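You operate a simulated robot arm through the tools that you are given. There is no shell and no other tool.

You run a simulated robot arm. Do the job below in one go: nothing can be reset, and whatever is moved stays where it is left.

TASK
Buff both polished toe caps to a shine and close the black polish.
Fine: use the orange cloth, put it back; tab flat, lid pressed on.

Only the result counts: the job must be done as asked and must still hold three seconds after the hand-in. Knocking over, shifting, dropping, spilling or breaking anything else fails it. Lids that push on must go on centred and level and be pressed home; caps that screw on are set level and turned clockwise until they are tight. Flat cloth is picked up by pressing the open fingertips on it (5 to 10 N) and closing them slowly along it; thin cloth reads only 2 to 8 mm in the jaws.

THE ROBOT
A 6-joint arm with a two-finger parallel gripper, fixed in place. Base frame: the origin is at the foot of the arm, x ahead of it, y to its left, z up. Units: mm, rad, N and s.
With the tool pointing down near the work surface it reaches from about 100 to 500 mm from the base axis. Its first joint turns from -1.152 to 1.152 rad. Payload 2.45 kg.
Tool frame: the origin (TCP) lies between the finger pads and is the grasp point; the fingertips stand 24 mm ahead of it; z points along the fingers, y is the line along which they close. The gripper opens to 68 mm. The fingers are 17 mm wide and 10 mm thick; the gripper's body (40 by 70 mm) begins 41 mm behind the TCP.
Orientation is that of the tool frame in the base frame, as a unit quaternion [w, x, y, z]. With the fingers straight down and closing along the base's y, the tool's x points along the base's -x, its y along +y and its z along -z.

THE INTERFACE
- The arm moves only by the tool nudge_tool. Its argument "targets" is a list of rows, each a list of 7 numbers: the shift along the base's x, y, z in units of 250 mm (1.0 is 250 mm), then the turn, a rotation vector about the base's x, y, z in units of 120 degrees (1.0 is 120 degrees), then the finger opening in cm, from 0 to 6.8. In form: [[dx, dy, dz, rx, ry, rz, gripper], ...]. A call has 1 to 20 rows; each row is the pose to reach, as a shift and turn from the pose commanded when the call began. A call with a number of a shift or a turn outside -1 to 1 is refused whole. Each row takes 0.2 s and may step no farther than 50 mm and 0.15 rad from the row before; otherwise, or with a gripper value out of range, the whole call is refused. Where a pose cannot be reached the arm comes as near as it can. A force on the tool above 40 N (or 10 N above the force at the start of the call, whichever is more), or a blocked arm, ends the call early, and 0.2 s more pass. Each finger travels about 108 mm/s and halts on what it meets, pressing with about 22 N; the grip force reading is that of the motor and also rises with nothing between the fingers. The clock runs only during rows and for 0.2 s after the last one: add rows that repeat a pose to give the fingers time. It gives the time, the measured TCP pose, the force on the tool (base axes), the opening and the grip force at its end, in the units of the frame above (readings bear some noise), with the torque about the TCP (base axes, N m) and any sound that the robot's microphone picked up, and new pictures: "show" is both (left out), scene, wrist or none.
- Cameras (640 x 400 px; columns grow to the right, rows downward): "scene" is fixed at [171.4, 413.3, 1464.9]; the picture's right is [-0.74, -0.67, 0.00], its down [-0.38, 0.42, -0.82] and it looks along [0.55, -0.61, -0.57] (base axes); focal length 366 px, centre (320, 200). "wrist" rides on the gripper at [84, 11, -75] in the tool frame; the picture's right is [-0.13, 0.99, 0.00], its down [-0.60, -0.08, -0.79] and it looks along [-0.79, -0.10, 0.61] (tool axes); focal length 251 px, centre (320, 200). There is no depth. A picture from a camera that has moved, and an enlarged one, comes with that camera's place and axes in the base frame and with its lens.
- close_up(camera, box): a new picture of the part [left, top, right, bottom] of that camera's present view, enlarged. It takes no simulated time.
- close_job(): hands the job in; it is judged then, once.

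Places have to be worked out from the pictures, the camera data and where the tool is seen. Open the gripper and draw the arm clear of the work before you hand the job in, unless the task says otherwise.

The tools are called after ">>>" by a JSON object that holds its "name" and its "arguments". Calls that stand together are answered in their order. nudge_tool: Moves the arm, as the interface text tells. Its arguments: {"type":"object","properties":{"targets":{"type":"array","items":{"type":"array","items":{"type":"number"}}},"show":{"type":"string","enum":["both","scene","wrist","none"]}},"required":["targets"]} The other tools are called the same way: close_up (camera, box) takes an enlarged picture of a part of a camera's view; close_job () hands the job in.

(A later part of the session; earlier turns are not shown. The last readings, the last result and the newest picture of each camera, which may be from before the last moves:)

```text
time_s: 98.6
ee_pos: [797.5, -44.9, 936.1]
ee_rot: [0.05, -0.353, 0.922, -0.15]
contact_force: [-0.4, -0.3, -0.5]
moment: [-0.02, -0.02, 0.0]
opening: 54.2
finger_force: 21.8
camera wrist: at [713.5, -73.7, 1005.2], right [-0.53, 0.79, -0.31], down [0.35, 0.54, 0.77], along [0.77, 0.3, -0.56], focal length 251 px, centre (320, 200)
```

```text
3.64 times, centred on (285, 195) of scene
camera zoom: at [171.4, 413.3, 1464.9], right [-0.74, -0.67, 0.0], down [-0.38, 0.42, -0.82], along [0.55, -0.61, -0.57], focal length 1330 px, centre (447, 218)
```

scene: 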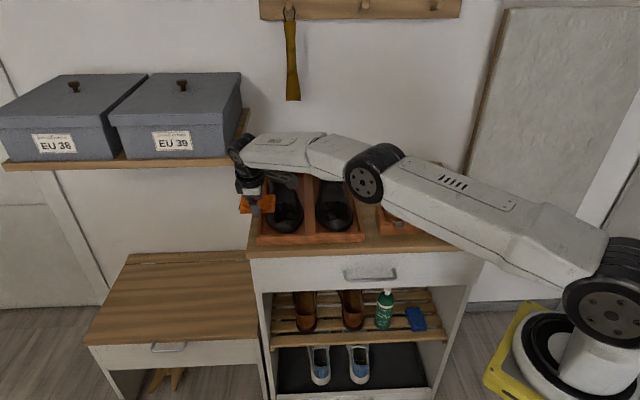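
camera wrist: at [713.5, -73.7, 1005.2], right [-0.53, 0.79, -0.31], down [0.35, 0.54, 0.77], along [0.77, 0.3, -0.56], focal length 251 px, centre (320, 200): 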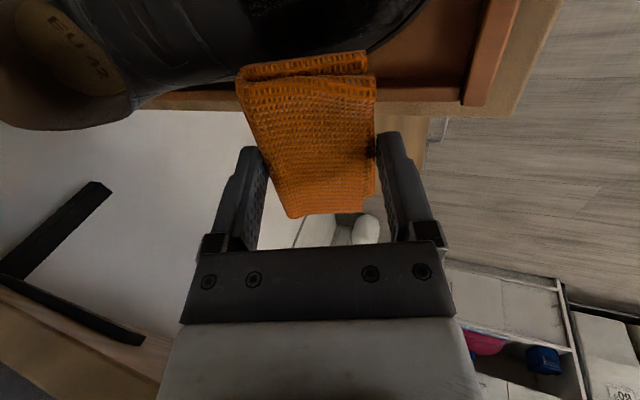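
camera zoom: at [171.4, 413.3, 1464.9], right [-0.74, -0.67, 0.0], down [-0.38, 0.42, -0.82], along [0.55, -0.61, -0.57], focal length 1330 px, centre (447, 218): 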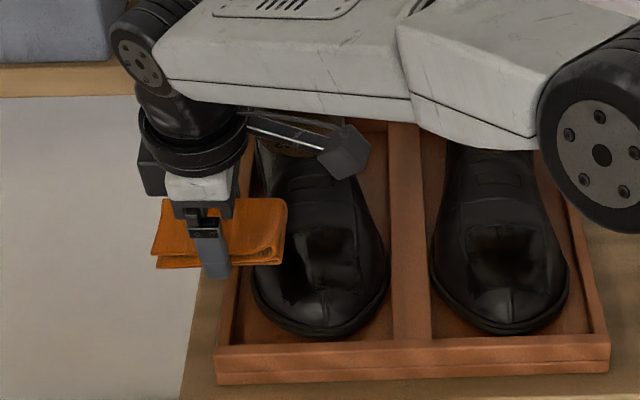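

The pad's end edge is at e ≈ 483 while the matte strip spans about 471–487, so I shift 8 mm inward and step down to contact.

>>> {"name": "nudge_tool", "arguments": {"targets": [[-0.0224, -0.0228, 0, 0, 0, 0, 4.0], [-0.0224, -0.0228, -0.012, 0, 0, 0, 4.0], [-0.0224, -0.0228, -0.024, 0, 0, 0, 4.0], [-0.0224, -0.0228, -0.032, 0, 0, 0, 4.0]], "show": "none"}}

```text
time_s: 99.6
ee_pos: [792.4, -49.7, 926.4]
ee_rot: [0.05, -0.351, 0.923, -0.149]
contact_force: [-0.3, 0.2, 0.6]
moment: [-0.03, 0.0, 0.0]
opening: 54.1
finger_force: 22.2
```

>>> {"name": "nudge_tool", "arguments": {"targets": [[0, 0, -0.006, 0, 0, 0, 4.0], [0, 0, -0.012, 0, 0, 0, 4.0], [0, 0, -0.018, 0, 0, 0, 4.0], [0, 0, -0.022, 0, 0, 0, 4.0]], "show": "none"}}

```text
time_s: 100.6
ee_pos: [793.9, -49.8, 923.4]
ee_rot: [0.05, -0.352, 0.922, -0.15]
contact_force: [-1.0, -0.2, -0.6]
moment: [0.04, 0.04, 0.01]
opening: 54.3
finger_force: 22.1
```

>>> {"name": "nudge_tool", "arguments": {"targets": [[0, 0, -0.006, 0, 0, 0, 4.0], [0, 0, -0.012, 0, 0, 0, 4.0], [0, 0, -0.016, 0, 0, 0, 4.0]], "show": "none"}}

```text
time_s: 101.4
ee_pos: [794.0, -50.5, 917.8]
ee_rot: [0.051, -0.352, 0.923, -0.149]
contact_force: [0.1, -0.3, -0.7]
moment: [0.01, 0.01, -0.03]
opening: 54.4
finger_force: 22.2
```

>>> {"name": "nudge_tool", "arguments": {"targets": [[0, 0, -0.006, 0, 0, 0, 4.0], [0, 0, -0.012, 0, 0, 0, 4.0], [0, 0, -0.016, 0, 0, 0, 4.0]], "show": "wrist"}}

>>> {"name": "close_up", "arguments": {"camera": "wrist", "box": [150, 0, 490, 200]}}

>>> {"name": "close_up", "arguments": {"camera": "scene", "box": [235, 140, 335, 250]}}

```text
time_s: 102.2
ee_pos: [794.8, -50.6, 915.3]
ee_rot: [0.051, -0.351, 0.923, -0.151]
contact_force: [-1.7, 2.8, 9.6]
moment: [-0.14, 0.28, -0.13]
opening: 54.0
finger_force: 22.2
camera wrist: at [709.4, -79.5, 983.9], right [-0.53, 0.79, -0.31], down [0.34, 0.54, 0.77], along [0.77, 0.3, -0.56], focal length 251 px, centre (320, 200)
```

wrist: 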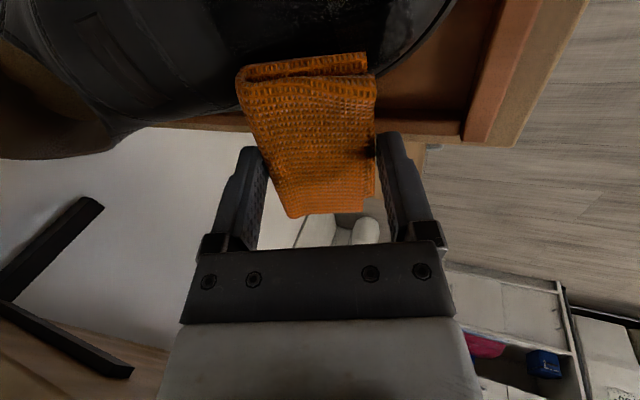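

```text
1.88 times, centred on (320, 100) of wrist
camera zoom: at [709.4, -79.5, 983.9], right [-0.53, 0.79, -0.31], down [0.34, 0.54, 0.77], along [0.77, 0.3, -0.56], focal length 473 px, centre (320, 388)
```

zoom: 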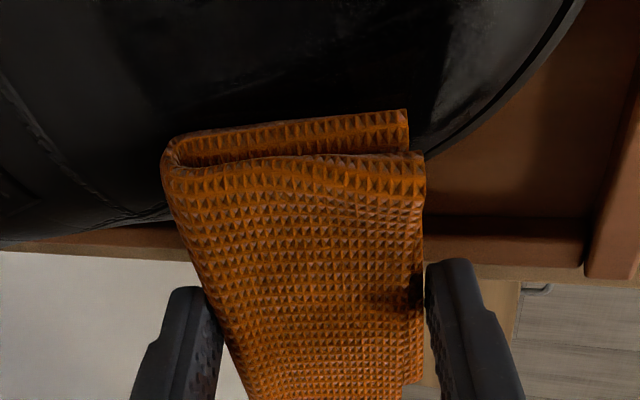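

```text
3.64 times, centred on (285, 195) of scene
camera zoom: at [171.1, 413.4, 1464.9], right [-0.74, -0.67, 0.0], down [-0.38, 0.42, -0.82], along [0.55, -0.61, -0.57], focal length 1330 px, centre (447, 218)
```

zoom: 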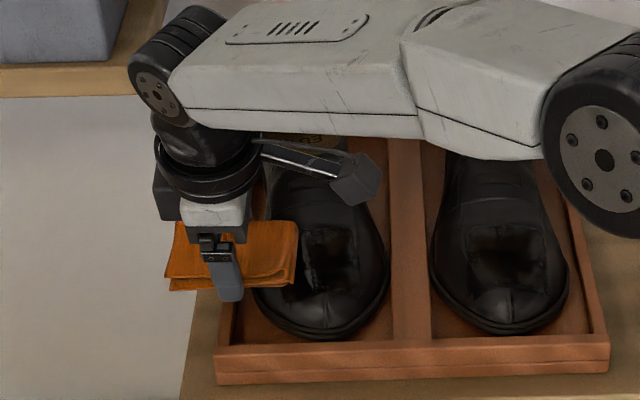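

Contact 10 N at the pad's inner end (e ≈ 480, d ≈ 602) on the outer slope. Lengthwise strokes here.

>>> {"name": "nudge_tool", "arguments": {"targets": [[0.02, -0.0196, 0.0095, 0, 0, 0, 4.0], [0.04, -0.0392, 0.0185, 0, 0, 0, 4.0], [0.02, -0.0196, 0.0095, 0, 0, 0, 4.0], [0, 0, 0, 0, 0, 0, 4.0], [-0.02, 0.0196, -0.009, 0, 0, 0, 4.0], [-0.04, 0.0392, -0.018, 0, 0, 0, 4.0], [-0.02, 0.0196, -0.009, 0, 0, 0, 4.0], [0, 0, 0, 0, 0, 0, 4.0], [0.02, -0.0196, 0.0095, 0, 0, 0, 4.0], [0.04, -0.0392, 0.0185, 0, 0, 0, 4.0], [0.02, -0.0196, 0.0095, 0, 0, 0, 4.0], [0, 0, 0, 0, 0, 0, 4.0], [-0.02, 0.0196, -0.009, 0, 0, 0, 4.0], [-0.04, 0.0392, -0.018, 0, 0, 0, 4.0], [-0.02, 0.0196, -0.009, 0, 0, 0, 4.0], [0, 0, 0, 0, 0, 0, 4.0]], "show": "none"}}

```text
time_s: 105.6
ee_pos: [794.6, -50.1, 913.8]
ee_rot: [0.049, -0.352, 0.923, -0.15]
contact_force: [-0.1, 1.3, 1.7]
moment: [0.05, 0.07, -0.11]
opening: 54.3
finger_force: 22.1
out of reach, approached as far as the arm can: row 4, 5, 6
```

Light contact remains. I shift the pad 5 mm further inward (raising 2 mm along the slope) and check contact.

>>> {"name": "nudge_tool", "arguments": {"targets": [[0, 0, 0.016, 0, 0, 0, 4.0], [-0.014, -0.0143, 0.016, 0, 0, 0, 4.0], [-0.014, -0.0143, 0.008, 0, 0, 0, 4.0], [-0.014, -0.0143, 0.004, 0, 0, 0, 4.0]], "show": "none"}}

```text
time_s: 106.6
ee_pos: [791.1, -54.6, 914.5]
ee_rot: [0.05, -0.351, 0.923, -0.151]
contact_force: [0.1, 0.9, 3.3]
moment: [-0.06, 0.11, 0.01]
opening: 54.3
finger_force: 22.3
```

3.4 N at the pad's inner end. I press 0.5 mm deeper and stroke lengthwise again.

>>> {"name": "nudge_tool", "arguments": {"targets": [[0, 0, -0.002, 0, 0, 0, 4.0], [0.02, -0.0196, 0.0075, 0, 0, 0, 4.0], [0.04, -0.0392, 0.0165, 0, 0, 0, 4.0], [0.02, -0.0196, 0.0075, 0, 0, 0, 4.0], [0, 0, -0.002, 0, 0, 0, 4.0], [-0.02, 0.0196, -0.011, 0, 0, 0, 4.0], [-0.04, 0.0392, -0.02, 0, 0, 0, 4.0], [-0.02, 0.0196, -0.011, 0, 0, 0, 4.0], [0, 0, -0.002, 0, 0, 0, 4.0], [0.02, -0.0196, 0.0075, 0, 0, 0, 4.0], [0.04, -0.0392, 0.0165, 0, 0, 0, 4.0], [0.02, -0.0196, 0.0075, 0, 0, 0, 4.0], [0, 0, -0.002, 0, 0, 0, 4.0], [-0.02, 0.0196, -0.011, 0, 0, 0, 4.0], [-0.04, 0.0392, -0.02, 0, 0, 0, 4.0], [-0.02, 0.0196, -0.011, 0, 0, 0, 4.0], [0, 0, -0.002, 0, 0, 0, 4.0]], "show": "none"}}

```text
time_s: 110.2
ee_pos: [790.0, -53.8, 912.7]
ee_rot: [0.049, -0.352, 0.923, -0.15]
contact_force: [-0.2, 1.0, 0.9]
moment: [0.02, 0.05, -0.05]
opening: 54.0
finger_force: 22.2
```

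I lift 60 mm and look at the left toe again.

>>> {"name": "nudge_tool", "arguments": {"targets": [[0, 0, 0.06, 0, 0, 0, 4.0], [0.01, 0, 0.2, 0, 0, 0, 4.0], [0.01, 0, 0.3, 0, 0, 0, 4.0]], "show": "wrist"}}

>>> {"name": "close_up", "arguments": {"camera": "scene", "box": [266, 200, 298, 230]}}

>>> {"name": "close_up", "arguments": {"camera": "scene", "box": [235, 140, 365, 250]}}

>>> {"name": "close_up", "arguments": {"camera": "wrist", "box": [100, 0, 500, 120]}}

```text
time_s: 111.0
ee_pos: [792.7, -54.4, 989.9]
ee_rot: [0.05, -0.351, 0.923, -0.15]
contact_force: [0.3, -0.3, -0.3]
moment: [0.02, -0.03, 0.02]
opening: 54.1
finger_force: 21.5
camera wrist: at [708.5, -83.9, 1058.7], right [-0.53, 0.79, -0.31], down [0.34, 0.54, 0.77], along [0.77, 0.3, -0.56], focal length 251 px, centre (320, 200)
```

wrist: 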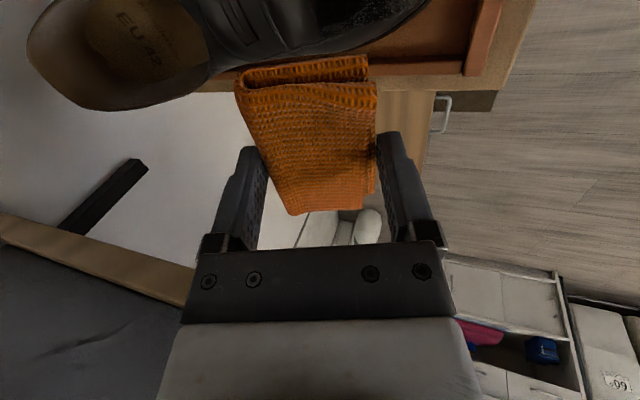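

```text
13.33 times, centred on (282, 215) of scene
camera zoom: at [171.4, 413.3, 1464.9], right [-0.74, -0.67, 0.0], down [-0.38, 0.42, -0.82], along [0.55, -0.61, -0.57], focal length 4878 px, centre (827, 0)
```

zoom: 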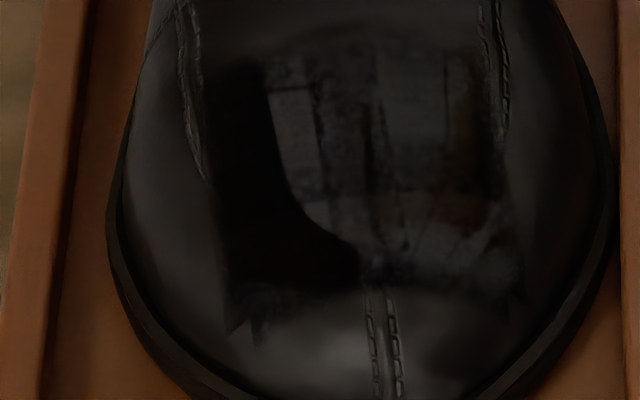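

```text
3.64 times, centred on (300, 195) of scene
camera zoom: at [171.4, 413.3, 1464.9], right [-0.74, -0.67, 0.0], down [-0.38, 0.42, -0.82], along [0.55, -0.61, -0.57], focal length 1330 px, centre (393, 218)
```

zoom: 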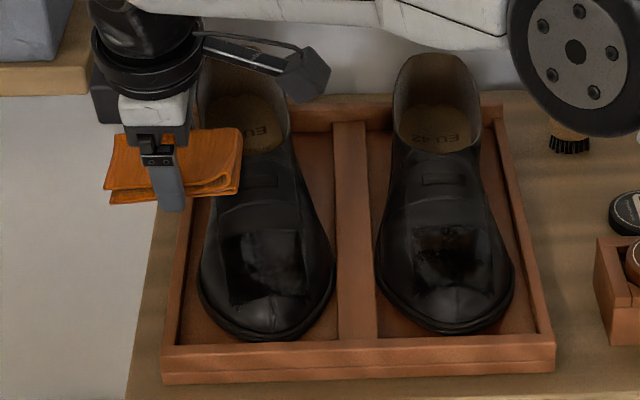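

```text
1.60 times, centred on (300, 60) of wrist
camera zoom: at [708.5, -83.9, 1058.7], right [-0.53, 0.79, -0.31], down [0.34, 0.54, 0.77], along [0.77, 0.3, -0.56], focal length 402 px, centre (352, 424)
```

zoom: 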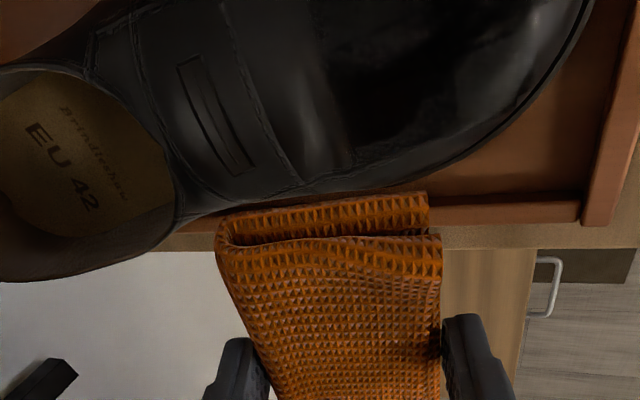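

The left patch's dark zone now has a smooth curved outline, which looks like a reflection rather than matte polish. To judge it properly I go between the shoes, turn back by 90°, and look at the toes with the wrist camera from the front.

>>> {"name": "nudge_tool", "arguments": {"targets": [[-0.03, -0.02, 0.04, 0.0135, -0.0165, -0.0648, 4.0], [-0.08, -0.04, 0.08, 0.0269, -0.033, -0.1296, 4.0], [-0.14, -0.07, 0.08, 0.0404, -0.0495, -0.1944, 4.0], [-0.2, -0.1, 0.08, 0.0539, -0.066, -0.2592, 4.0], [-0.26, -0.13, 0.08, 0.0674, -0.0825, -0.324, 4.0], [-0.32, -0.16, 0.08, 0.0808, -0.0989, -0.3887, 4.0], [-0.38, -0.18, 0.08, 0.0943, -0.1154, -0.4535, 4.0], [-0.42, -0.2, 0.08, 0.1078, -0.1319, -0.5183, 4.0], [-0.45, -0.21, 0.08, 0.1212, -0.1484, -0.5831, 4.0], [-0.468, -0.224, 0.08, 0.1347, -0.1649, -0.6479, 4.0], [-0.468, -0.224, 0.08, 0.1482, -0.1814, -0.7127, 4.0]]}}

>>> {"name": "close_up", "arguments": {"camera": "wrist", "box": [370, 0, 570, 150]}}

>>> {"name": "close_up", "arguments": {"camera": "wrist", "box": [130, 0, 330, 150]}}

>>> {"name": "close_up", "arguments": {"camera": "scene", "box": [245, 150, 375, 250]}}

```text
time_s: 113.4
ee_pos: [675.7, -110.1, 1009.0]
ee_rot: [0.141, 0.406, 0.9, -0.071]
contact_force: [-0.7, -0.4, -0.8]
moment: [-0.01, -0.01, -0.02]
opening: 54.1
finger_force: 21.8
camera wrist: at [615.7, -23.9, 1053.9], right [0.83, 0.56, 0.03], down [0.17, -0.29, 0.94], along [0.54, -0.77, -0.33], focal length 251 px, centre (320, 200)
```

scene: 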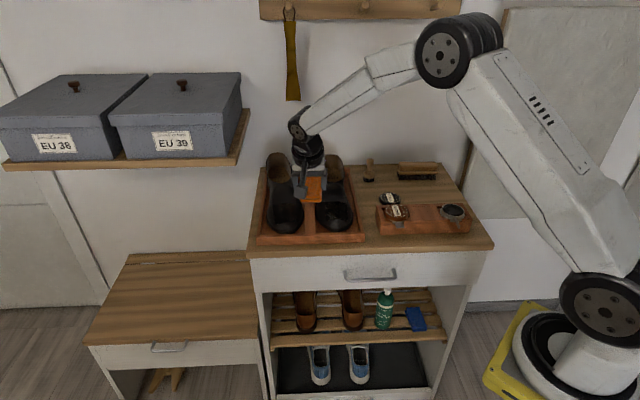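
wrist: 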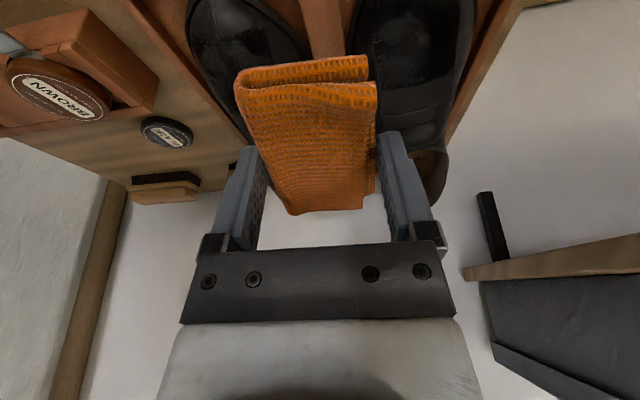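

```text
2.67 times, centred on (470, 75) of wrist
camera zoom: at [615.7, -23.9, 1053.9], right [0.83, 0.56, 0.03], down [0.17, -0.29, 0.94], along [0.54, -0.77, -0.33], focal length 670 px, centre (-80, 533)
```

zoom: 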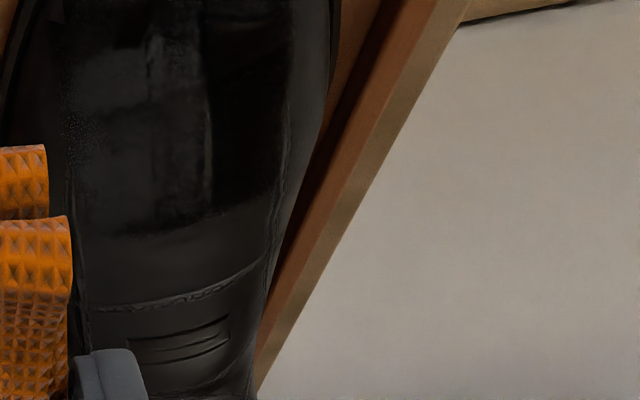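

```text
2.67 times, centred on (230, 75) of wrist
camera zoom: at [615.7, -23.9, 1053.9], right [0.83, 0.56, 0.03], down [0.17, -0.29, 0.94], along [0.54, -0.77, -0.33], focal length 670 px, centre (560, 533)
```

zoom: 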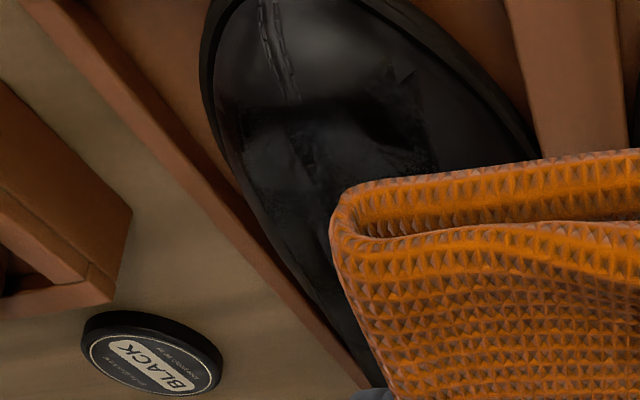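

```text
4.00 times, centred on (310, 200) of scene
camera zoom: at [171.4, 413.3, 1464.9], right [-0.74, -0.67, 0.0], down [-0.38, 0.42, -0.82], along [0.55, -0.61, -0.57], focal length 1463 px, centre (360, 200)
```

zoom: 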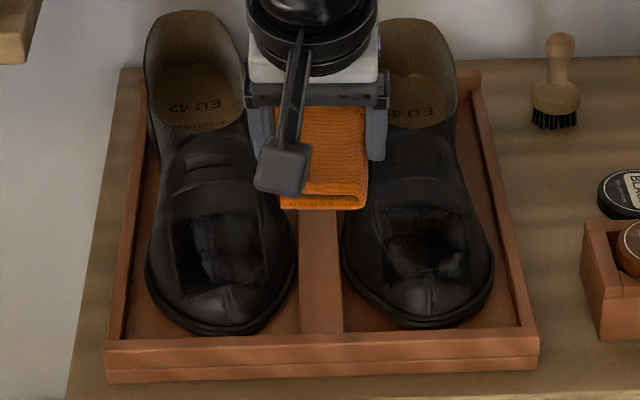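

I zoom the scene camera on each toe again with the arm in this different place.

>>> {"name": "close_up", "arguments": {"camera": "scene", "box": [266, 200, 298, 230]}}

>>> {"name": "close_up", "arguments": {"camera": "scene", "box": [322, 198, 354, 228]}}

```text
13.33 times, centred on (282, 215) of scene
camera zoom: at [171.4, 413.3, 1464.9], right [-0.74, -0.67, 0.0], down [-0.38, 0.42, -0.82], along [0.55, -0.61, -0.57], focal length 4878 px, centre (827, 0)
```

zoom: 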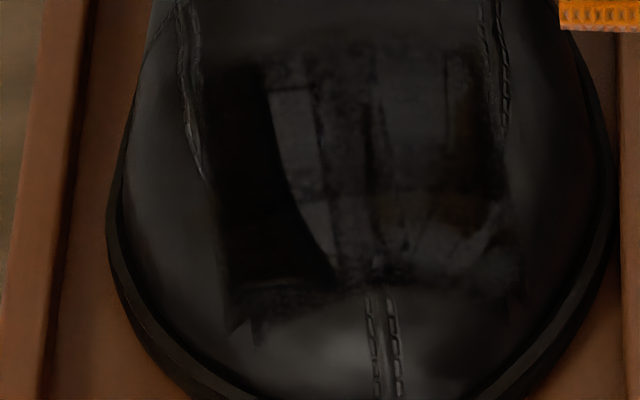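

```text
13.33 times, centred on (338, 213) of scene
camera zoom: at [171.4, 413.3, 1464.9], right [-0.74, -0.67, 0.0], down [-0.38, 0.42, -0.82], along [0.55, -0.61, -0.57], focal length 4878 px, centre (80, 27)
```

zoom: 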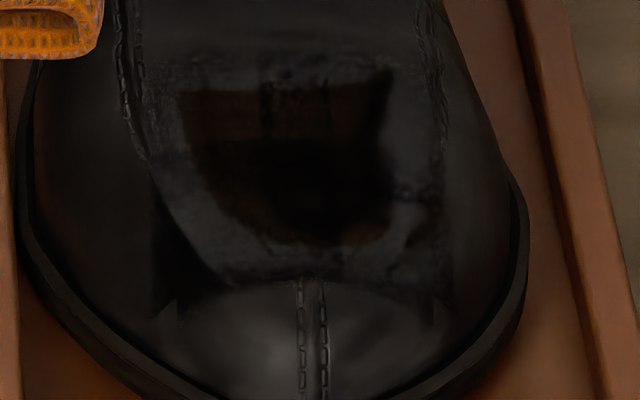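

The dark zones look like mirror images of the grey boxes on the left. To make sure, I look at the left toe from the outer side: first I level the tool and move in front of the left toe, then turn the camera to the outer side.

>>> {"name": "nudge_tool", "arguments": {"targets": [[0.06, 0.1, 0.02, 0.035, 0.0357, 0, 4.0], [0.12, 0.2, 0.04, 0.07, 0.0713, 0, 4.0], [0.18, 0.296, 0.06, 0.105, 0.107, 0, 4.0]], "show": "none"}}

>>> {"name": "nudge_tool", "arguments": {"targets": [[0, 0, 0, 0, 0, -0.068, 4.0], [0, 0, 0, 0, 0, -0.136, 4.0], [0, 0, 0, 0, 0, -0.204, 4.0], [0, 0, 0, 0, 0, -0.272, 4.0], [0, 0, 0, 0, 0, -0.34, 4.0], [0, 0, 0, 0, 0, -0.408, 4.0], [0, 0, 0, 0, 0, -0.476, 4.0], [0, 0, 0, 0, 0, -0.544, 4.0], [0, 0, 0, 0, 0, -0.612, 4.0], [0, 0, 0, 0, 0, -0.68, 4.0], [0, 0, 0, 0, 0, -0.748, 4.0]]}}

>>> {"name": "close_up", "arguments": {"camera": "wrist", "box": [300, 0, 600, 180]}}

```text
time_s: 114.2
ee_pos: [721.0, -36.2, 1025.7]
ee_rot: [-0.006, 0.407, 0.913, -0.016]
contact_force: [0.0, 0.0, -0.5]
moment: [-0.02, 0.0, 0.0]
opening: 54.2
finger_force: 21.4
```

```text
time_s: 116.6
ee_pos: [720.7, -35.1, 1024.6]
ee_rot: [-0.015, 0.933, 0.359, -0.008]
contact_force: [0.3, 0.5, 0.1]
moment: [-0.03, 0.01, 0.01]
opening: 54.2
finger_force: 22.2
camera wrist: at [792.1, 11.0, 1099.0], right [0.57, -0.82, -0.03], down [-0.48, -0.36, 0.8], along [-0.67, -0.44, -0.6], focal length 251 px, centre (320, 200)
```

scene: 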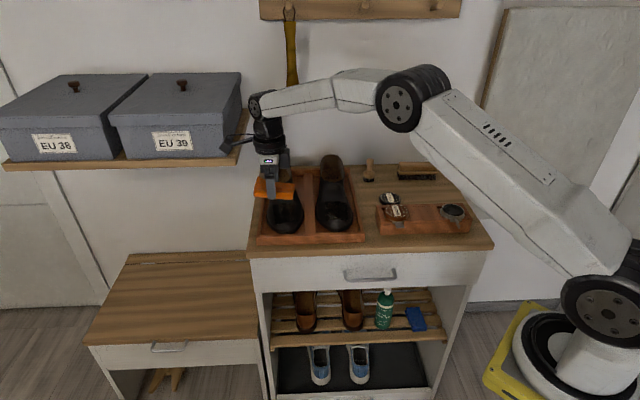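
wrist: 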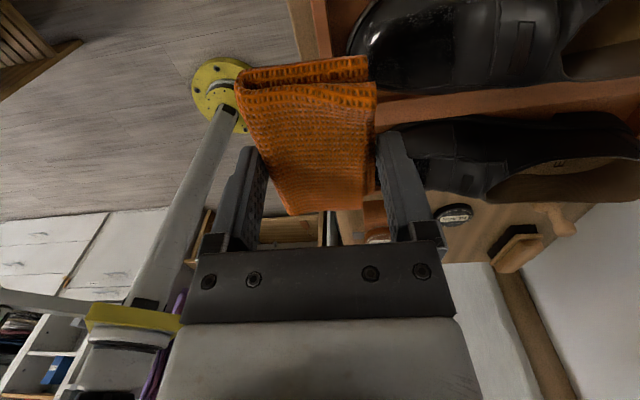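

```text
2.13 times, centred on (450, 90) of wrist
camera zoom: at [792.1, 11.0, 1099.0], right [0.57, -0.82, -0.03], down [-0.48, -0.36, 0.8], along [-0.67, -0.44, -0.6], focal length 536 px, centre (43, 435)
```

zoom: 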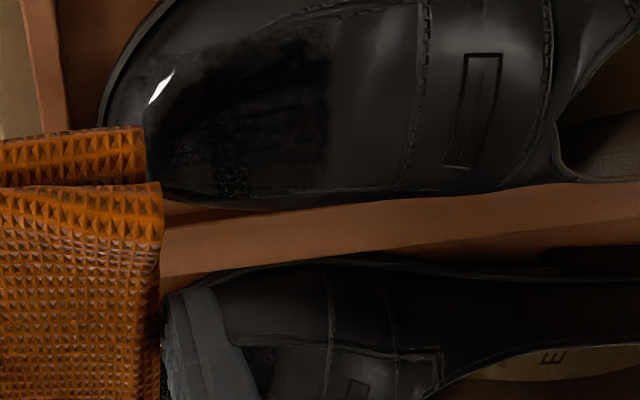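

I enlarge the left toe in this view further.

>>> {"name": "close_up", "arguments": {"camera": "wrist", "box": [340, 0, 470, 95]}}

```text
4.21 times, centred on (405, 48) of wrist
camera zoom: at [792.1, 11.0, 1099.0], right [0.57, -0.82, -0.03], down [-0.48, -0.36, 0.8], along [-0.67, -0.44, -0.6], focal length 1059 px, centre (-38, 842)
```

zoom: 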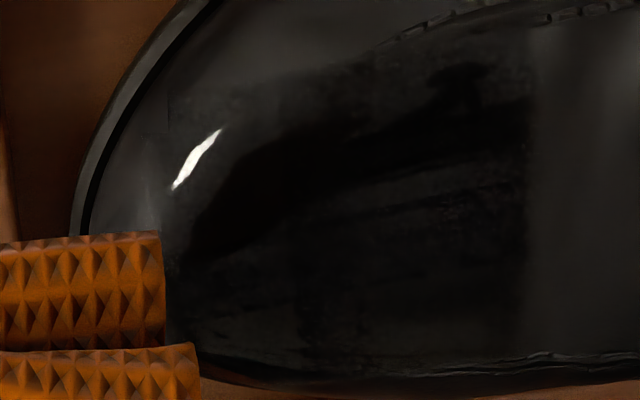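

A sharp white highlight lies on the outer front of the left patch, so that area is polished too. I check the right toe from the same kind of side view.

>>> {"name": "nudge_tool", "arguments": {"targets": [[-0.1, -0.104, 0, 0, 0, 0, 4.0], [-0.2, -0.208, 0, 0, 0, 0, 4.0], [-0.3, -0.312, 0, 0, 0, 0, 4.0], [-0.4, -0.416, 0, 0, 0, 0, 4.0], [-0.4, -0.416, 0, 0, 0, 0, 4.0]]}}

>>> {"name": "close_up", "arguments": {"camera": "wrist", "box": [340, 0, 470, 95]}}

>>> {"name": "close_up", "arguments": {"camera": "scene", "box": [266, 200, 298, 230]}}

>>> {"name": "close_up", "arguments": {"camera": "scene", "box": [245, 150, 375, 250]}}

```text
time_s: 117.8
ee_pos: [621.9, -140.5, 1025.7]
ee_rot: [-0.014, 0.933, 0.36, -0.008]
contact_force: [0.4, -0.9, -0.4]
moment: [0.01, 0.01, 0.02]
opening: 54.3
finger_force: 22.0
camera wrist: at [692.5, -93.0, 1099.5], right [0.57, -0.82, -0.03], down [-0.48, -0.37, 0.8], along [-0.67, -0.44, -0.6], focal length 251 px, centre (320, 200)
```

scene: 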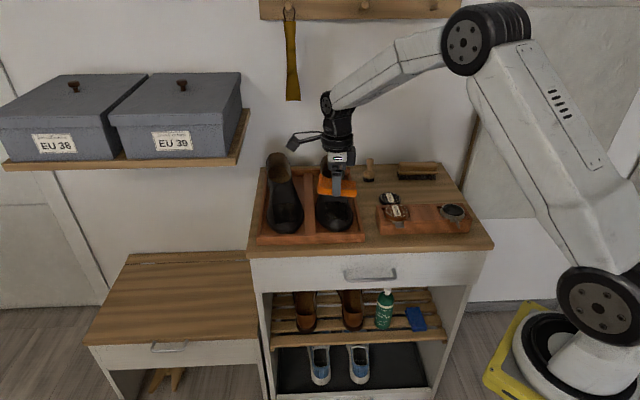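
wrist: 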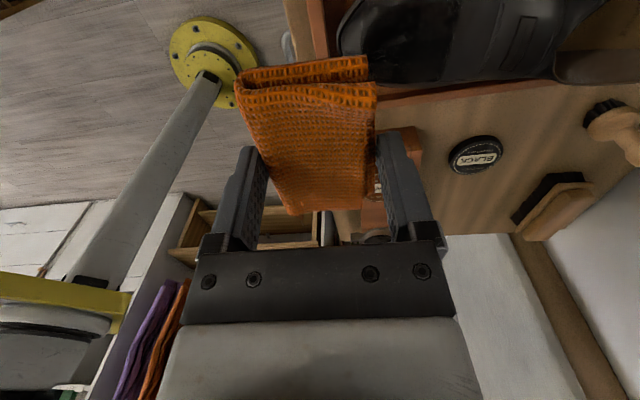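

```text
4.21 times, centred on (405, 48) of wrist
camera zoom: at [692.5, -93.0, 1099.5], right [0.57, -0.82, -0.03], down [-0.48, -0.37, 0.8], along [-0.67, -0.44, -0.6], focal length 1059 px, centre (-38, 842)
```

zoom: 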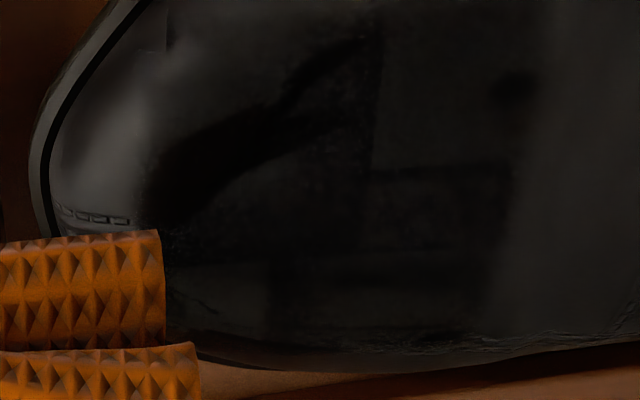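

```text
13.33 times, centred on (282, 215) of scene
camera zoom: at [171.4, 413.3, 1464.9], right [-0.74, -0.67, 0.0], down [-0.38, 0.42, -0.82], along [0.55, -0.61, -0.57], focal length 4878 px, centre (827, 0)
```

zoom: 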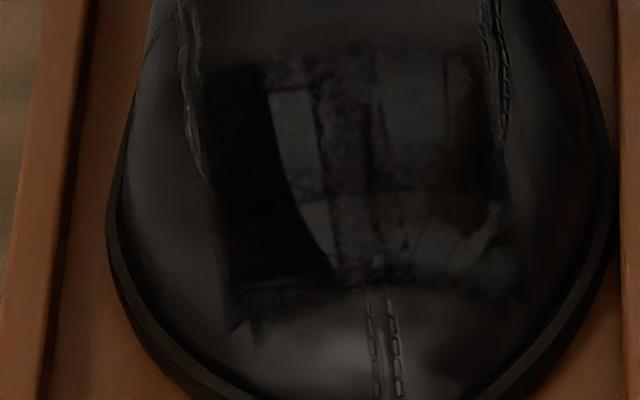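

```text
4.00 times, centred on (310, 200) of scene
camera zoom: at [171.4, 413.3, 1464.9], right [-0.74, -0.67, 0.0], down [-0.38, 0.42, -0.82], along [0.55, -0.61, -0.57], focal length 1463 px, centre (360, 200)
```

zoom: 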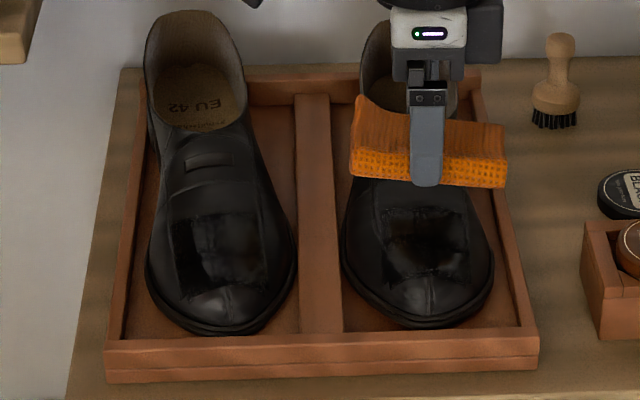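

Both patches look polished from this side as well. As a finishing pass I will press lightly on the inner side of each toe, which also nudges the shoes back outward: I turn the tool back and position over the right shoe's inner side.

>>> {"name": "nudge_tool", "arguments": {"targets": [[0.02, -0.01, 0, 0, 0, 0.0697, 4.0], [0.04, -0.02, 0, 0, 0, 0.1393, 4.0], [0.06, -0.03, 0, 0, 0, 0.209, 4.0], [0.08, -0.04, 0, 0, 0, 0.2786, 4.0], [0.1, -0.05, 0, 0, 0, 0.3483, 4.0], [0.12, -0.06, 0, 0, 0, 0.4179, 4.0], [0.14, -0.07, 0, 0, 0, 0.4876, 4.0], [0.16, -0.08, 0, 0, 0, 0.5572, 4.0], [0.18, -0.09, 0, 0, 0, 0.6269, 4.0], [0.182, -0.096, 0, 0, 0, 0.6965, 4.0], [0.182, -0.096, 0, 0, 0, 0.766, 4.0]], "show": "none"}}

>>> {"name": "nudge_tool", "arguments": {"targets": [[0, 0, -0.1, -0.057, 0.0014, 0, 4.0], [0, 0, -0.22, -0.114, 0.0029, 0, 4.0], [0, 0, -0.3, -0.1708, 0.0043, 0, 4.0], [0, 0, -0.36, -0.1708, 0.0043, 0, 4.0]]}}

>>> {"name": "close_up", "arguments": {"camera": "wrist", "box": [180, 0, 460, 160]}}

```text
time_s: 120.2
ee_pos: [666.6, -164.9, 1023.9]
ee_rot: [-0.005, 0.388, 0.921, -0.017]
contact_force: [-0.1, 0.2, -0.2]
moment: [0.02, -0.02, 0.01]
opening: 54.2
finger_force: 22.1
```

```text
time_s: 121.2
ee_pos: [665.7, -163.5, 934.7]
ee_rot: [0.061, 0.384, 0.903, -0.182]
contact_force: [-1.0, -0.1, 0.1]
moment: [-0.04, 0.01, 0.01]
opening: 54.1
finger_force: 22.1
camera wrist: at [616.0, -71.6, 979.9], right [0.8, 0.55, -0.25], down [0.39, -0.16, 0.91], along [0.46, -0.82, -0.34], focal length 251 px, centre (320, 200)
```

scene: 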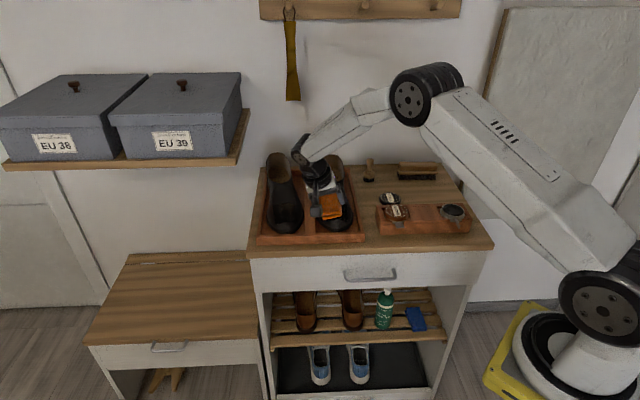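
wrist: 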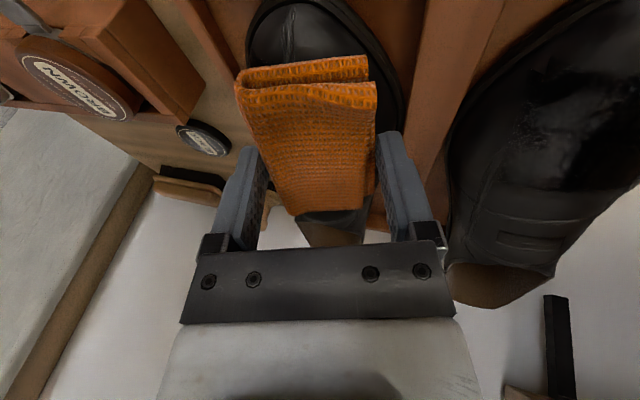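

```text
2.29 times, centred on (320, 80) of wrist
camera zoom: at [616.0, -71.6, 979.9], right [0.8, 0.55, -0.25], down [0.39, -0.16, 0.91], along [0.46, -0.82, -0.34], focal length 575 px, centre (320, 474)
```

zoom: 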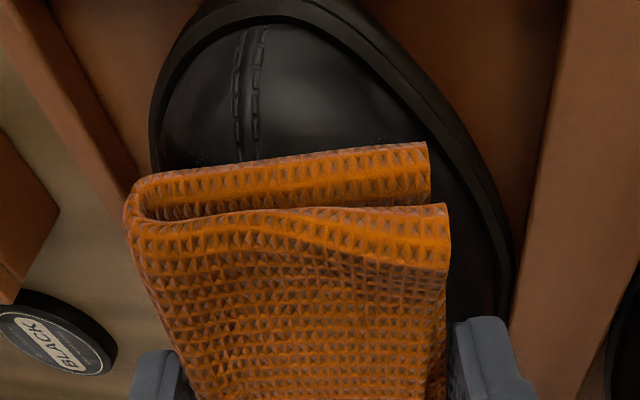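

The pad has pitched a few degrees in the jaws but still holds. I step down to contact on the inner side of the right toe.

>>> {"name": "nudge_tool", "arguments": {"targets": [[0, 0, -0.008, 0, 0, 0, 4.0], [0, 0, -0.016, 0, 0, 0, 4.0], [0, 0, -0.024, 0, 0, 0, 4.0], [0, 0, -0.03, 0, 0, 0, 4.0]], "show": "none"}}

```text
time_s: 122.2
ee_pos: [665.8, -165.0, 926.4]
ee_rot: [0.06, 0.384, 0.903, -0.182]
contact_force: [0.2, -0.4, -0.6]
moment: [-0.04, 0.0, -0.01]
opening: 54.5
finger_force: 21.8
```

>>> {"name": "nudge_tool", "arguments": {"targets": [[0, 0, -0.006, 0, 0, 0, 4.0], [0, 0, -0.012, 0, 0, 0, 4.0], [0, 0, -0.018, 0, 0, 0, 4.0]], "show": "none"}}

```text
time_s: 123.0
ee_pos: [665.4, -164.0, 922.4]
ee_rot: [0.06, 0.384, 0.903, -0.182]
contact_force: [-0.2, -0.5, -0.2]
moment: [-0.01, -0.01, -0.03]
opening: 54.3
finger_force: 21.6
```

>>> {"name": "nudge_tool", "arguments": {"targets": [[0, 0, -0.006, 0, 0, 0, 4.0], [0, 0, -0.012, 0, 0, 0, 4.0], [0, 0, -0.016, 0, 0, 0, 4.0]], "show": "none"}}

```text
time_s: 123.8
ee_pos: [667.3, -162.9, 919.8]
ee_rot: [0.061, 0.383, 0.903, -0.182]
contact_force: [-1.7, 2.3, 9.3]
moment: [-0.37, -0.23, -0.07]
opening: 54.1
finger_force: 22.4
```

Contact is at the pad's rear end (the pad pitched in the jaws), so I lift 6 mm, tilt 9° more and come down again.

>>> {"name": "nudge_tool", "arguments": {"targets": [[0, 0, 0.024, 0, 0, 0, 4.0], [0, 0, 0.03, -0.0262, -0.0267, 0, 4.0], [0, 0, 0.03, -0.0525, -0.0535, 0, 4.0], [0, 0, 0.02, -0.0525, -0.0535, 0, 4.0], [0, 0, 0.01, -0.0525, -0.0535, 0, 4.0]], "show": "none"}}

```text
time_s: 125.0
ee_pos: [667.0, -164.5, 921.0]
ee_rot: [0.132, 0.39, 0.887, -0.209]
contact_force: [-0.4, 2.3, 4.3]
moment: [0.01, 0.14, -0.02]
opening: 54.3
finger_force: 22.5
```

5 N contact on the front. Gentle lengthwise strokes here.

>>> {"name": "nudge_tool", "arguments": {"targets": [[0, 0, -0.0008, 0, 0, 0, 4.0], [0.02, -0.0196, 0.01, 0, 0, 0, 4.0], [0.04, -0.0392, 0.021, 0, 0, 0, 4.0], [0.02, -0.0196, 0.01, 0, 0, 0, 4.0], [0, 0, -0.0008, 0, 0, 0, 4.0], [-0.02, 0.0196, -0.0116, 0, 0, 0, 4.0], [-0.04, 0.0392, -0.0226, 0, 0, 0, 4.0], [-0.02, 0.0196, -0.0116, 0, 0, 0, 4.0], [0, 0, -0.0008, 0, 0, 0, 4.0], [0.02, -0.0196, 0.01, 0, 0, 0, 4.0], [0.04, -0.0392, 0.021, 0, 0, 0, 4.0], [0.02, -0.0196, 0.01, 0, 0, 0, 4.0], [0, 0, -0.0008, 0, 0, 0, 4.0], [-0.02, 0.0196, -0.0116, 0, 0, 0, 4.0], [-0.04, 0.0392, -0.0226, 0, 0, 0, 4.0], [-0.02, 0.0196, -0.0116, 0, 0, 0, 4.0], [0, 0, -0.0008, 0, 0, 0, 4.0]], "show": "none"}}

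```text
time_s: 128.6
ee_pos: [666.2, -163.8, 920.9]
ee_rot: [0.132, 0.39, 0.887, -0.21]
contact_force: [-0.4, 1.2, 1.7]
moment: [-0.02, 0.09, -0.05]
opening: 54.7
finger_force: 21.7
```

Now a single inward-to-outward drag (toward -e) with slightly more pressure to bring the right toe back, then lift off.

>>> {"name": "nudge_tool", "arguments": {"targets": [[0, 0, -0.003, 0, 0, 0, 4.0], [-0.0168, -0.0171, 0.003, 0, 0, 0, 4.0], [-0.0336, -0.0342, 0.008, 0, 0, 0, 4.0], [-0.0504, -0.0513, 0.013, 0, 0, 0, 4.0], [-0.0504, -0.0513, 0.06, 0, 0, 0, 4.0], [-0.0504, -0.0513, 0.2, 0, 0, 0, 4.0], [-0.0504, -0.0513, 0.36, 0, 0, 0, 4.0]]}}

>>> {"name": "close_up", "arguments": {"camera": "scene", "box": [322, 198, 354, 228]}}

>>> {"name": "close_up", "arguments": {"camera": "scene", "box": [245, 150, 375, 250]}}

```text
time_s: 130.2
ee_pos: [653.9, -176.5, 1012.0]
ee_rot: [0.13, 0.39, 0.887, -0.21]
contact_force: [-0.7, 0.1, 0.4]
moment: [0.01, 0.01, 0.02]
opening: 54.3
finger_force: 22.1
camera wrist: at [600.8, -80.7, 1041.7], right [0.83, 0.52, -0.22], down [0.29, -0.06, 0.96], along [0.49, -0.85, -0.2], focal length 251 px, centre (320, 200)
```

scene: 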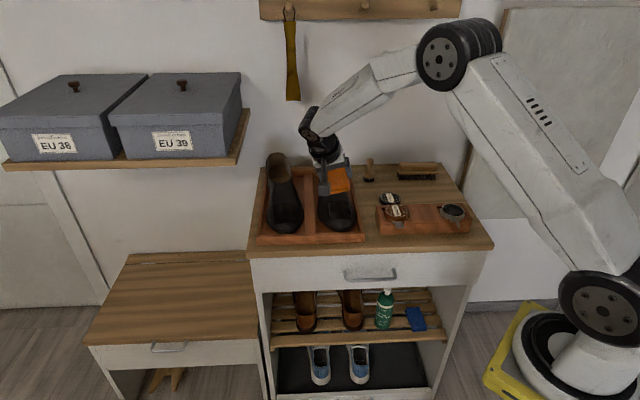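
wrist: 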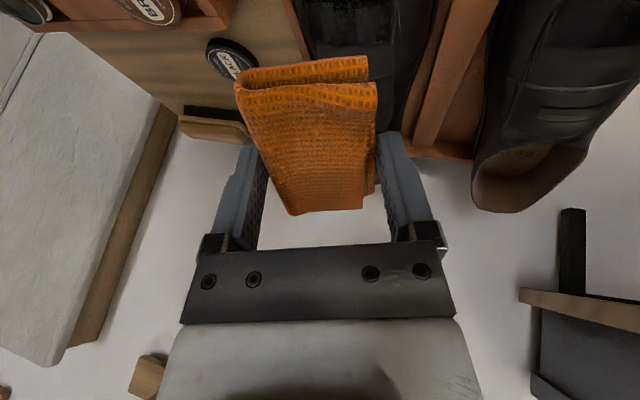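

```text
13.33 times, centred on (338, 213) of scene
camera zoom: at [171.3, 413.3, 1464.9], right [-0.74, -0.67, 0.0], down [-0.38, 0.42, -0.82], along [0.55, -0.61, -0.57], focal length 4878 px, centre (80, 27)
```

zoom: 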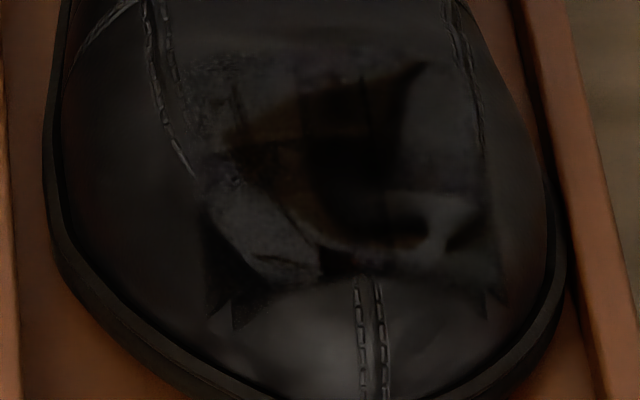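

```text
4.00 times, centred on (310, 200) of scene
camera zoom: at [171.3, 413.3, 1464.9], right [-0.74, -0.67, 0.0], down [-0.38, 0.42, -0.82], along [0.55, -0.61, -0.57], focal length 1463 px, centre (360, 200)
```

zoom: 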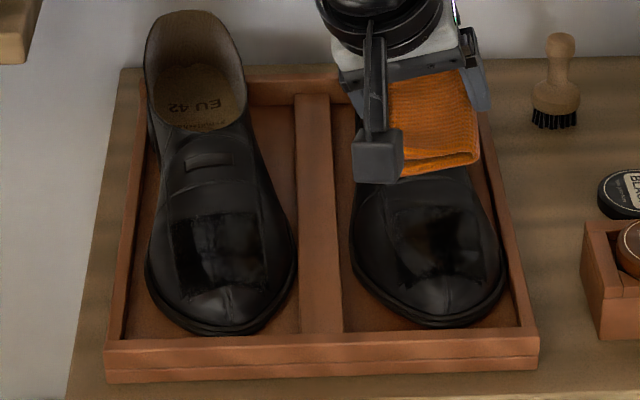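

The right toe is back within a few mm of where it started. Now the same on the left shoe's inner side: I roll the pad the other way and move over it.

>>> {"name": "nudge_tool", "arguments": {"targets": [[0.06, 0.08, 0.02, 0.042, -0.041, 0, 4.0], [0.13, 0.17, 0.02, 0.084, -0.082, 0, 4.0], [0.2, 0.26, 0.0, 0.126, -0.123, 0, 4.0], [0.264, 0.344, 0.0, 0.168, -0.165, 0, 4.0], [0.264, 0.344, -0.15, 0.1782, -0.175, 0, 4.0], [0.264, 0.344, -0.28, 0.1782, -0.175, 0, 4.0], [0.264, 0.344, -0.32, 0.1782, -0.175, 0, 4.0]]}}

>>> {"name": "close_up", "arguments": {"camera": "wrist", "box": [180, 0, 460, 160]}}

```text
time_s: 131.8
ee_pos: [719.5, -92.5, 931.4]
ee_rot: [0.216, 0.439, 0.871, 0.032]
contact_force: [-0.3, 0.6, -1.0]
moment: [-0.01, -0.01, 0.0]
opening: 54.1
finger_force: 22.0
camera wrist: at [653.5, -9.3, 972.5], right [0.81, 0.51, 0.29], down [-0.07, -0.41, 0.91], along [0.58, -0.76, -0.3], focal length 251 px, centre (320, 200)
```

scene: 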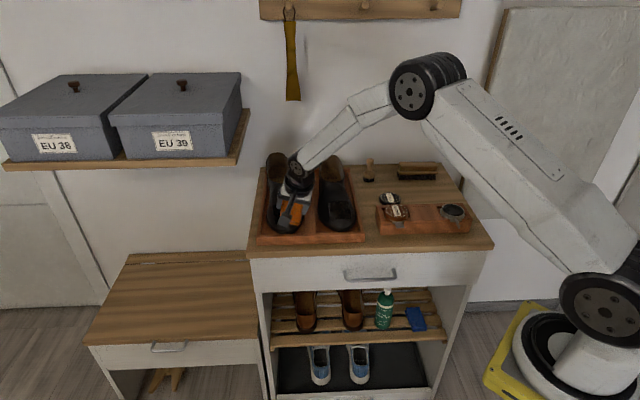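
wrist: 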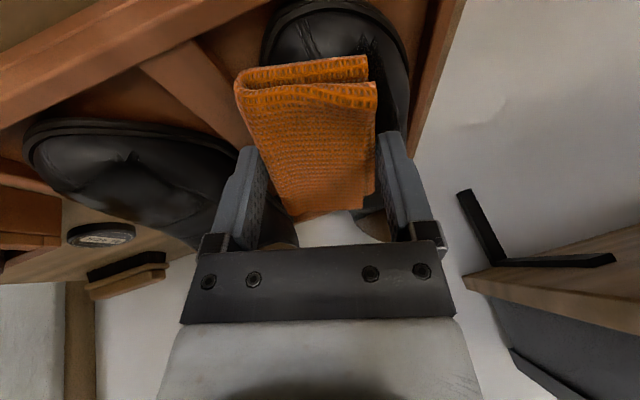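

```text
2.29 times, centred on (320, 80) of wrist
camera zoom: at [653.5, -9.3, 972.5], right [0.81, 0.51, 0.29], down [-0.07, -0.41, 0.91], along [0.58, -0.76, -0.3], focal length 575 px, centre (320, 474)
```

zoom: 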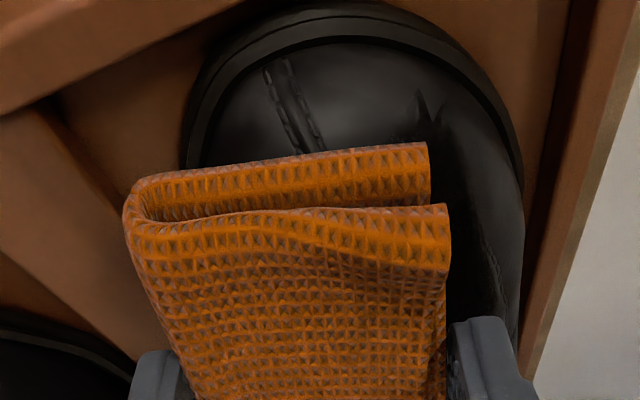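

In position. I step down to contact on the inner side of the left toe.

>>> {"name": "nudge_tool", "arguments": {"targets": [[0, 0, -0.008, 0, 0, 0, 4.0], [0, 0, -0.016, 0, 0, 0, 4.0], [0, 0, -0.024, 0, 0, 0, 4.0], [0, 0, -0.03, 0, 0, 0, 4.0]], "show": "none"}}

```text
time_s: 132.8
ee_pos: [721.3, -90.3, 923.9]
ee_rot: [0.216, 0.438, 0.872, 0.032]
contact_force: [-0.2, -0.4, 0.0]
moment: [-0.02, -0.04, -0.01]
opening: 54.3
finger_force: 22.2
```

>>> {"name": "nudge_tool", "arguments": {"targets": [[0, 0, -0.006, 0, 0, 0, 4.0], [0, 0, -0.012, 0, 0, 0, 4.0], [0, 0, -0.018, 0, 0, 0, 4.0]], "show": "none"}}

```text
time_s: 133.6
ee_pos: [719.0, -89.8, 919.6]
ee_rot: [0.216, 0.438, 0.872, 0.032]
contact_force: [0.0, 0.2, -0.2]
moment: [0.01, -0.01, -0.03]
opening: 54.0
finger_force: 22.0
```

>>> {"name": "nudge_tool", "arguments": {"targets": [[0, 0, -0.006, 0, 0, 0, 4.0], [0, 0, -0.012, 0, 0, 0, 4.0], [0, 0, -0.018, 0, 0, 0, 4.0]], "show": "none"}}

```text
time_s: 134.4
ee_pos: [721.1, -91.1, 917.2]
ee_rot: [0.218, 0.438, 0.871, 0.033]
contact_force: [-1.5, 0.8, 5.1]
moment: [0.08, -0.01, 0.04]
opening: 54.1
finger_force: 21.6
```

5.4 N contact at the front of the left patch. Lengthwise strokes, then a drag toward the outer side to bring the toe back, then lift.

>>> {"name": "nudge_tool", "arguments": {"targets": [[0, 0, -0.0008, 0, 0, 0, 4.0], [0.02, -0.0196, 0.01, 0, 0, 0, 4.0], [0.04, -0.0392, 0.021, 0, 0, 0, 4.0], [0.02, -0.0196, 0.01, 0, 0, 0, 4.0], [0, 0, -0.0008, 0, 0, 0, 4.0], [-0.02, 0.0196, -0.0116, 0, 0, 0, 4.0], [-0.04, 0.0392, -0.0226, 0, 0, 0, 4.0], [-0.02, 0.0196, -0.0116, 0, 0, 0, 4.0], [0, 0, -0.002, 0, 0, 0, 4.0], [0.0168, 0.0171, 0.003, 0, 0, 0, 4.0], [0.0336, 0.0342, 0.008, 0, 0, 0, 4.0], [0.0504, 0.0513, 0.013, 0, 0, 0, 4.0], [0.0672, 0.0684, 0.018, 0, 0, 0, 4.0], [0.0672, 0.0684, 0.06, 0, 0, 0, 4.0], [0.0672, 0.0684, 0.2, 0, 0, 0, 4.0], [0.04, 0.04, 0.36, 0, 0, 0, 4.0]]}}

>>> {"name": "close_up", "arguments": {"camera": "scene", "box": [266, 200, 298, 230]}}

>>> {"name": "close_up", "arguments": {"camera": "scene", "box": [245, 150, 375, 250]}}

```text
time_s: 137.8
ee_pos: [730.2, -80.9, 1003.7]
ee_rot: [0.216, 0.439, 0.872, 0.031]
contact_force: [-0.4, 0.6, -0.1]
moment: [0.0, 0.0, -0.01]
opening: 54.2
finger_force: 22.1
camera wrist: at [664.1, 1.5, 1044.6], right [0.81, 0.51, 0.29], down [-0.06, -0.41, 0.91], along [0.58, -0.76, -0.3], focal length 251 px, centre (320, 200)
```

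scene: 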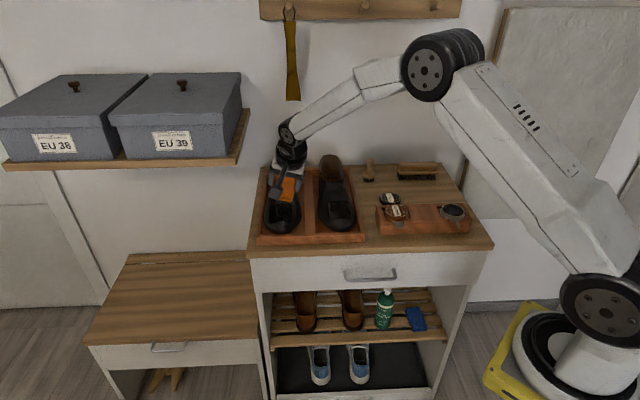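
wrist: 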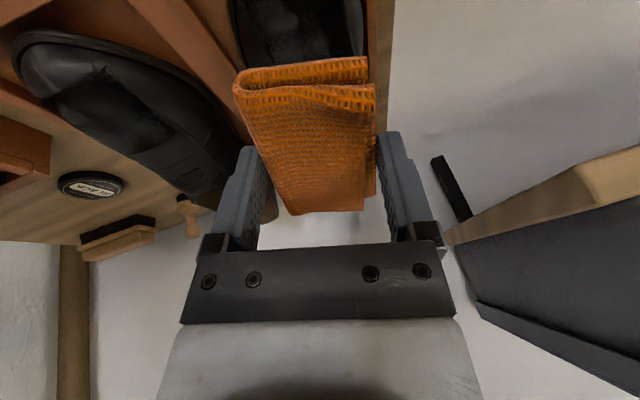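

```text
13.33 times, centred on (282, 215) of scene
camera zoom: at [171.4, 413.3, 1464.9], right [-0.74, -0.67, 0.0], down [-0.38, 0.42, -0.82], along [0.55, -0.61, -0.57], focal length 4878 px, centre (827, 0)
```

zoom: 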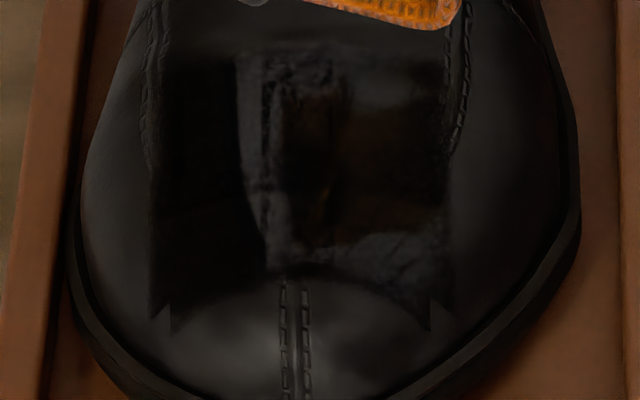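

```text
4.00 times, centred on (310, 200) of scene
camera zoom: at [171.4, 413.3, 1464.9], right [-0.74, -0.67, 0.0], down [-0.38, 0.42, -0.82], along [0.55, -0.61, -0.57], focal length 1463 px, centre (360, 200)
```

zoom: 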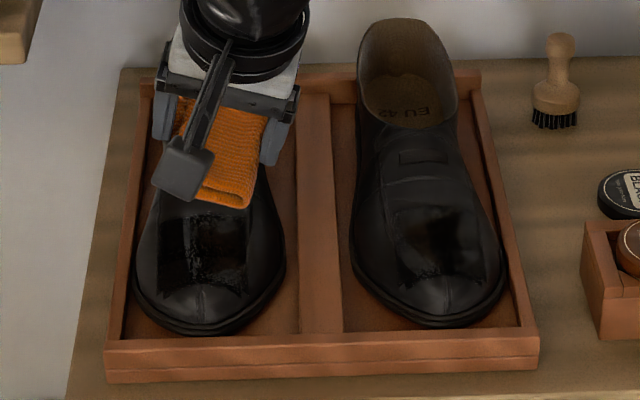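

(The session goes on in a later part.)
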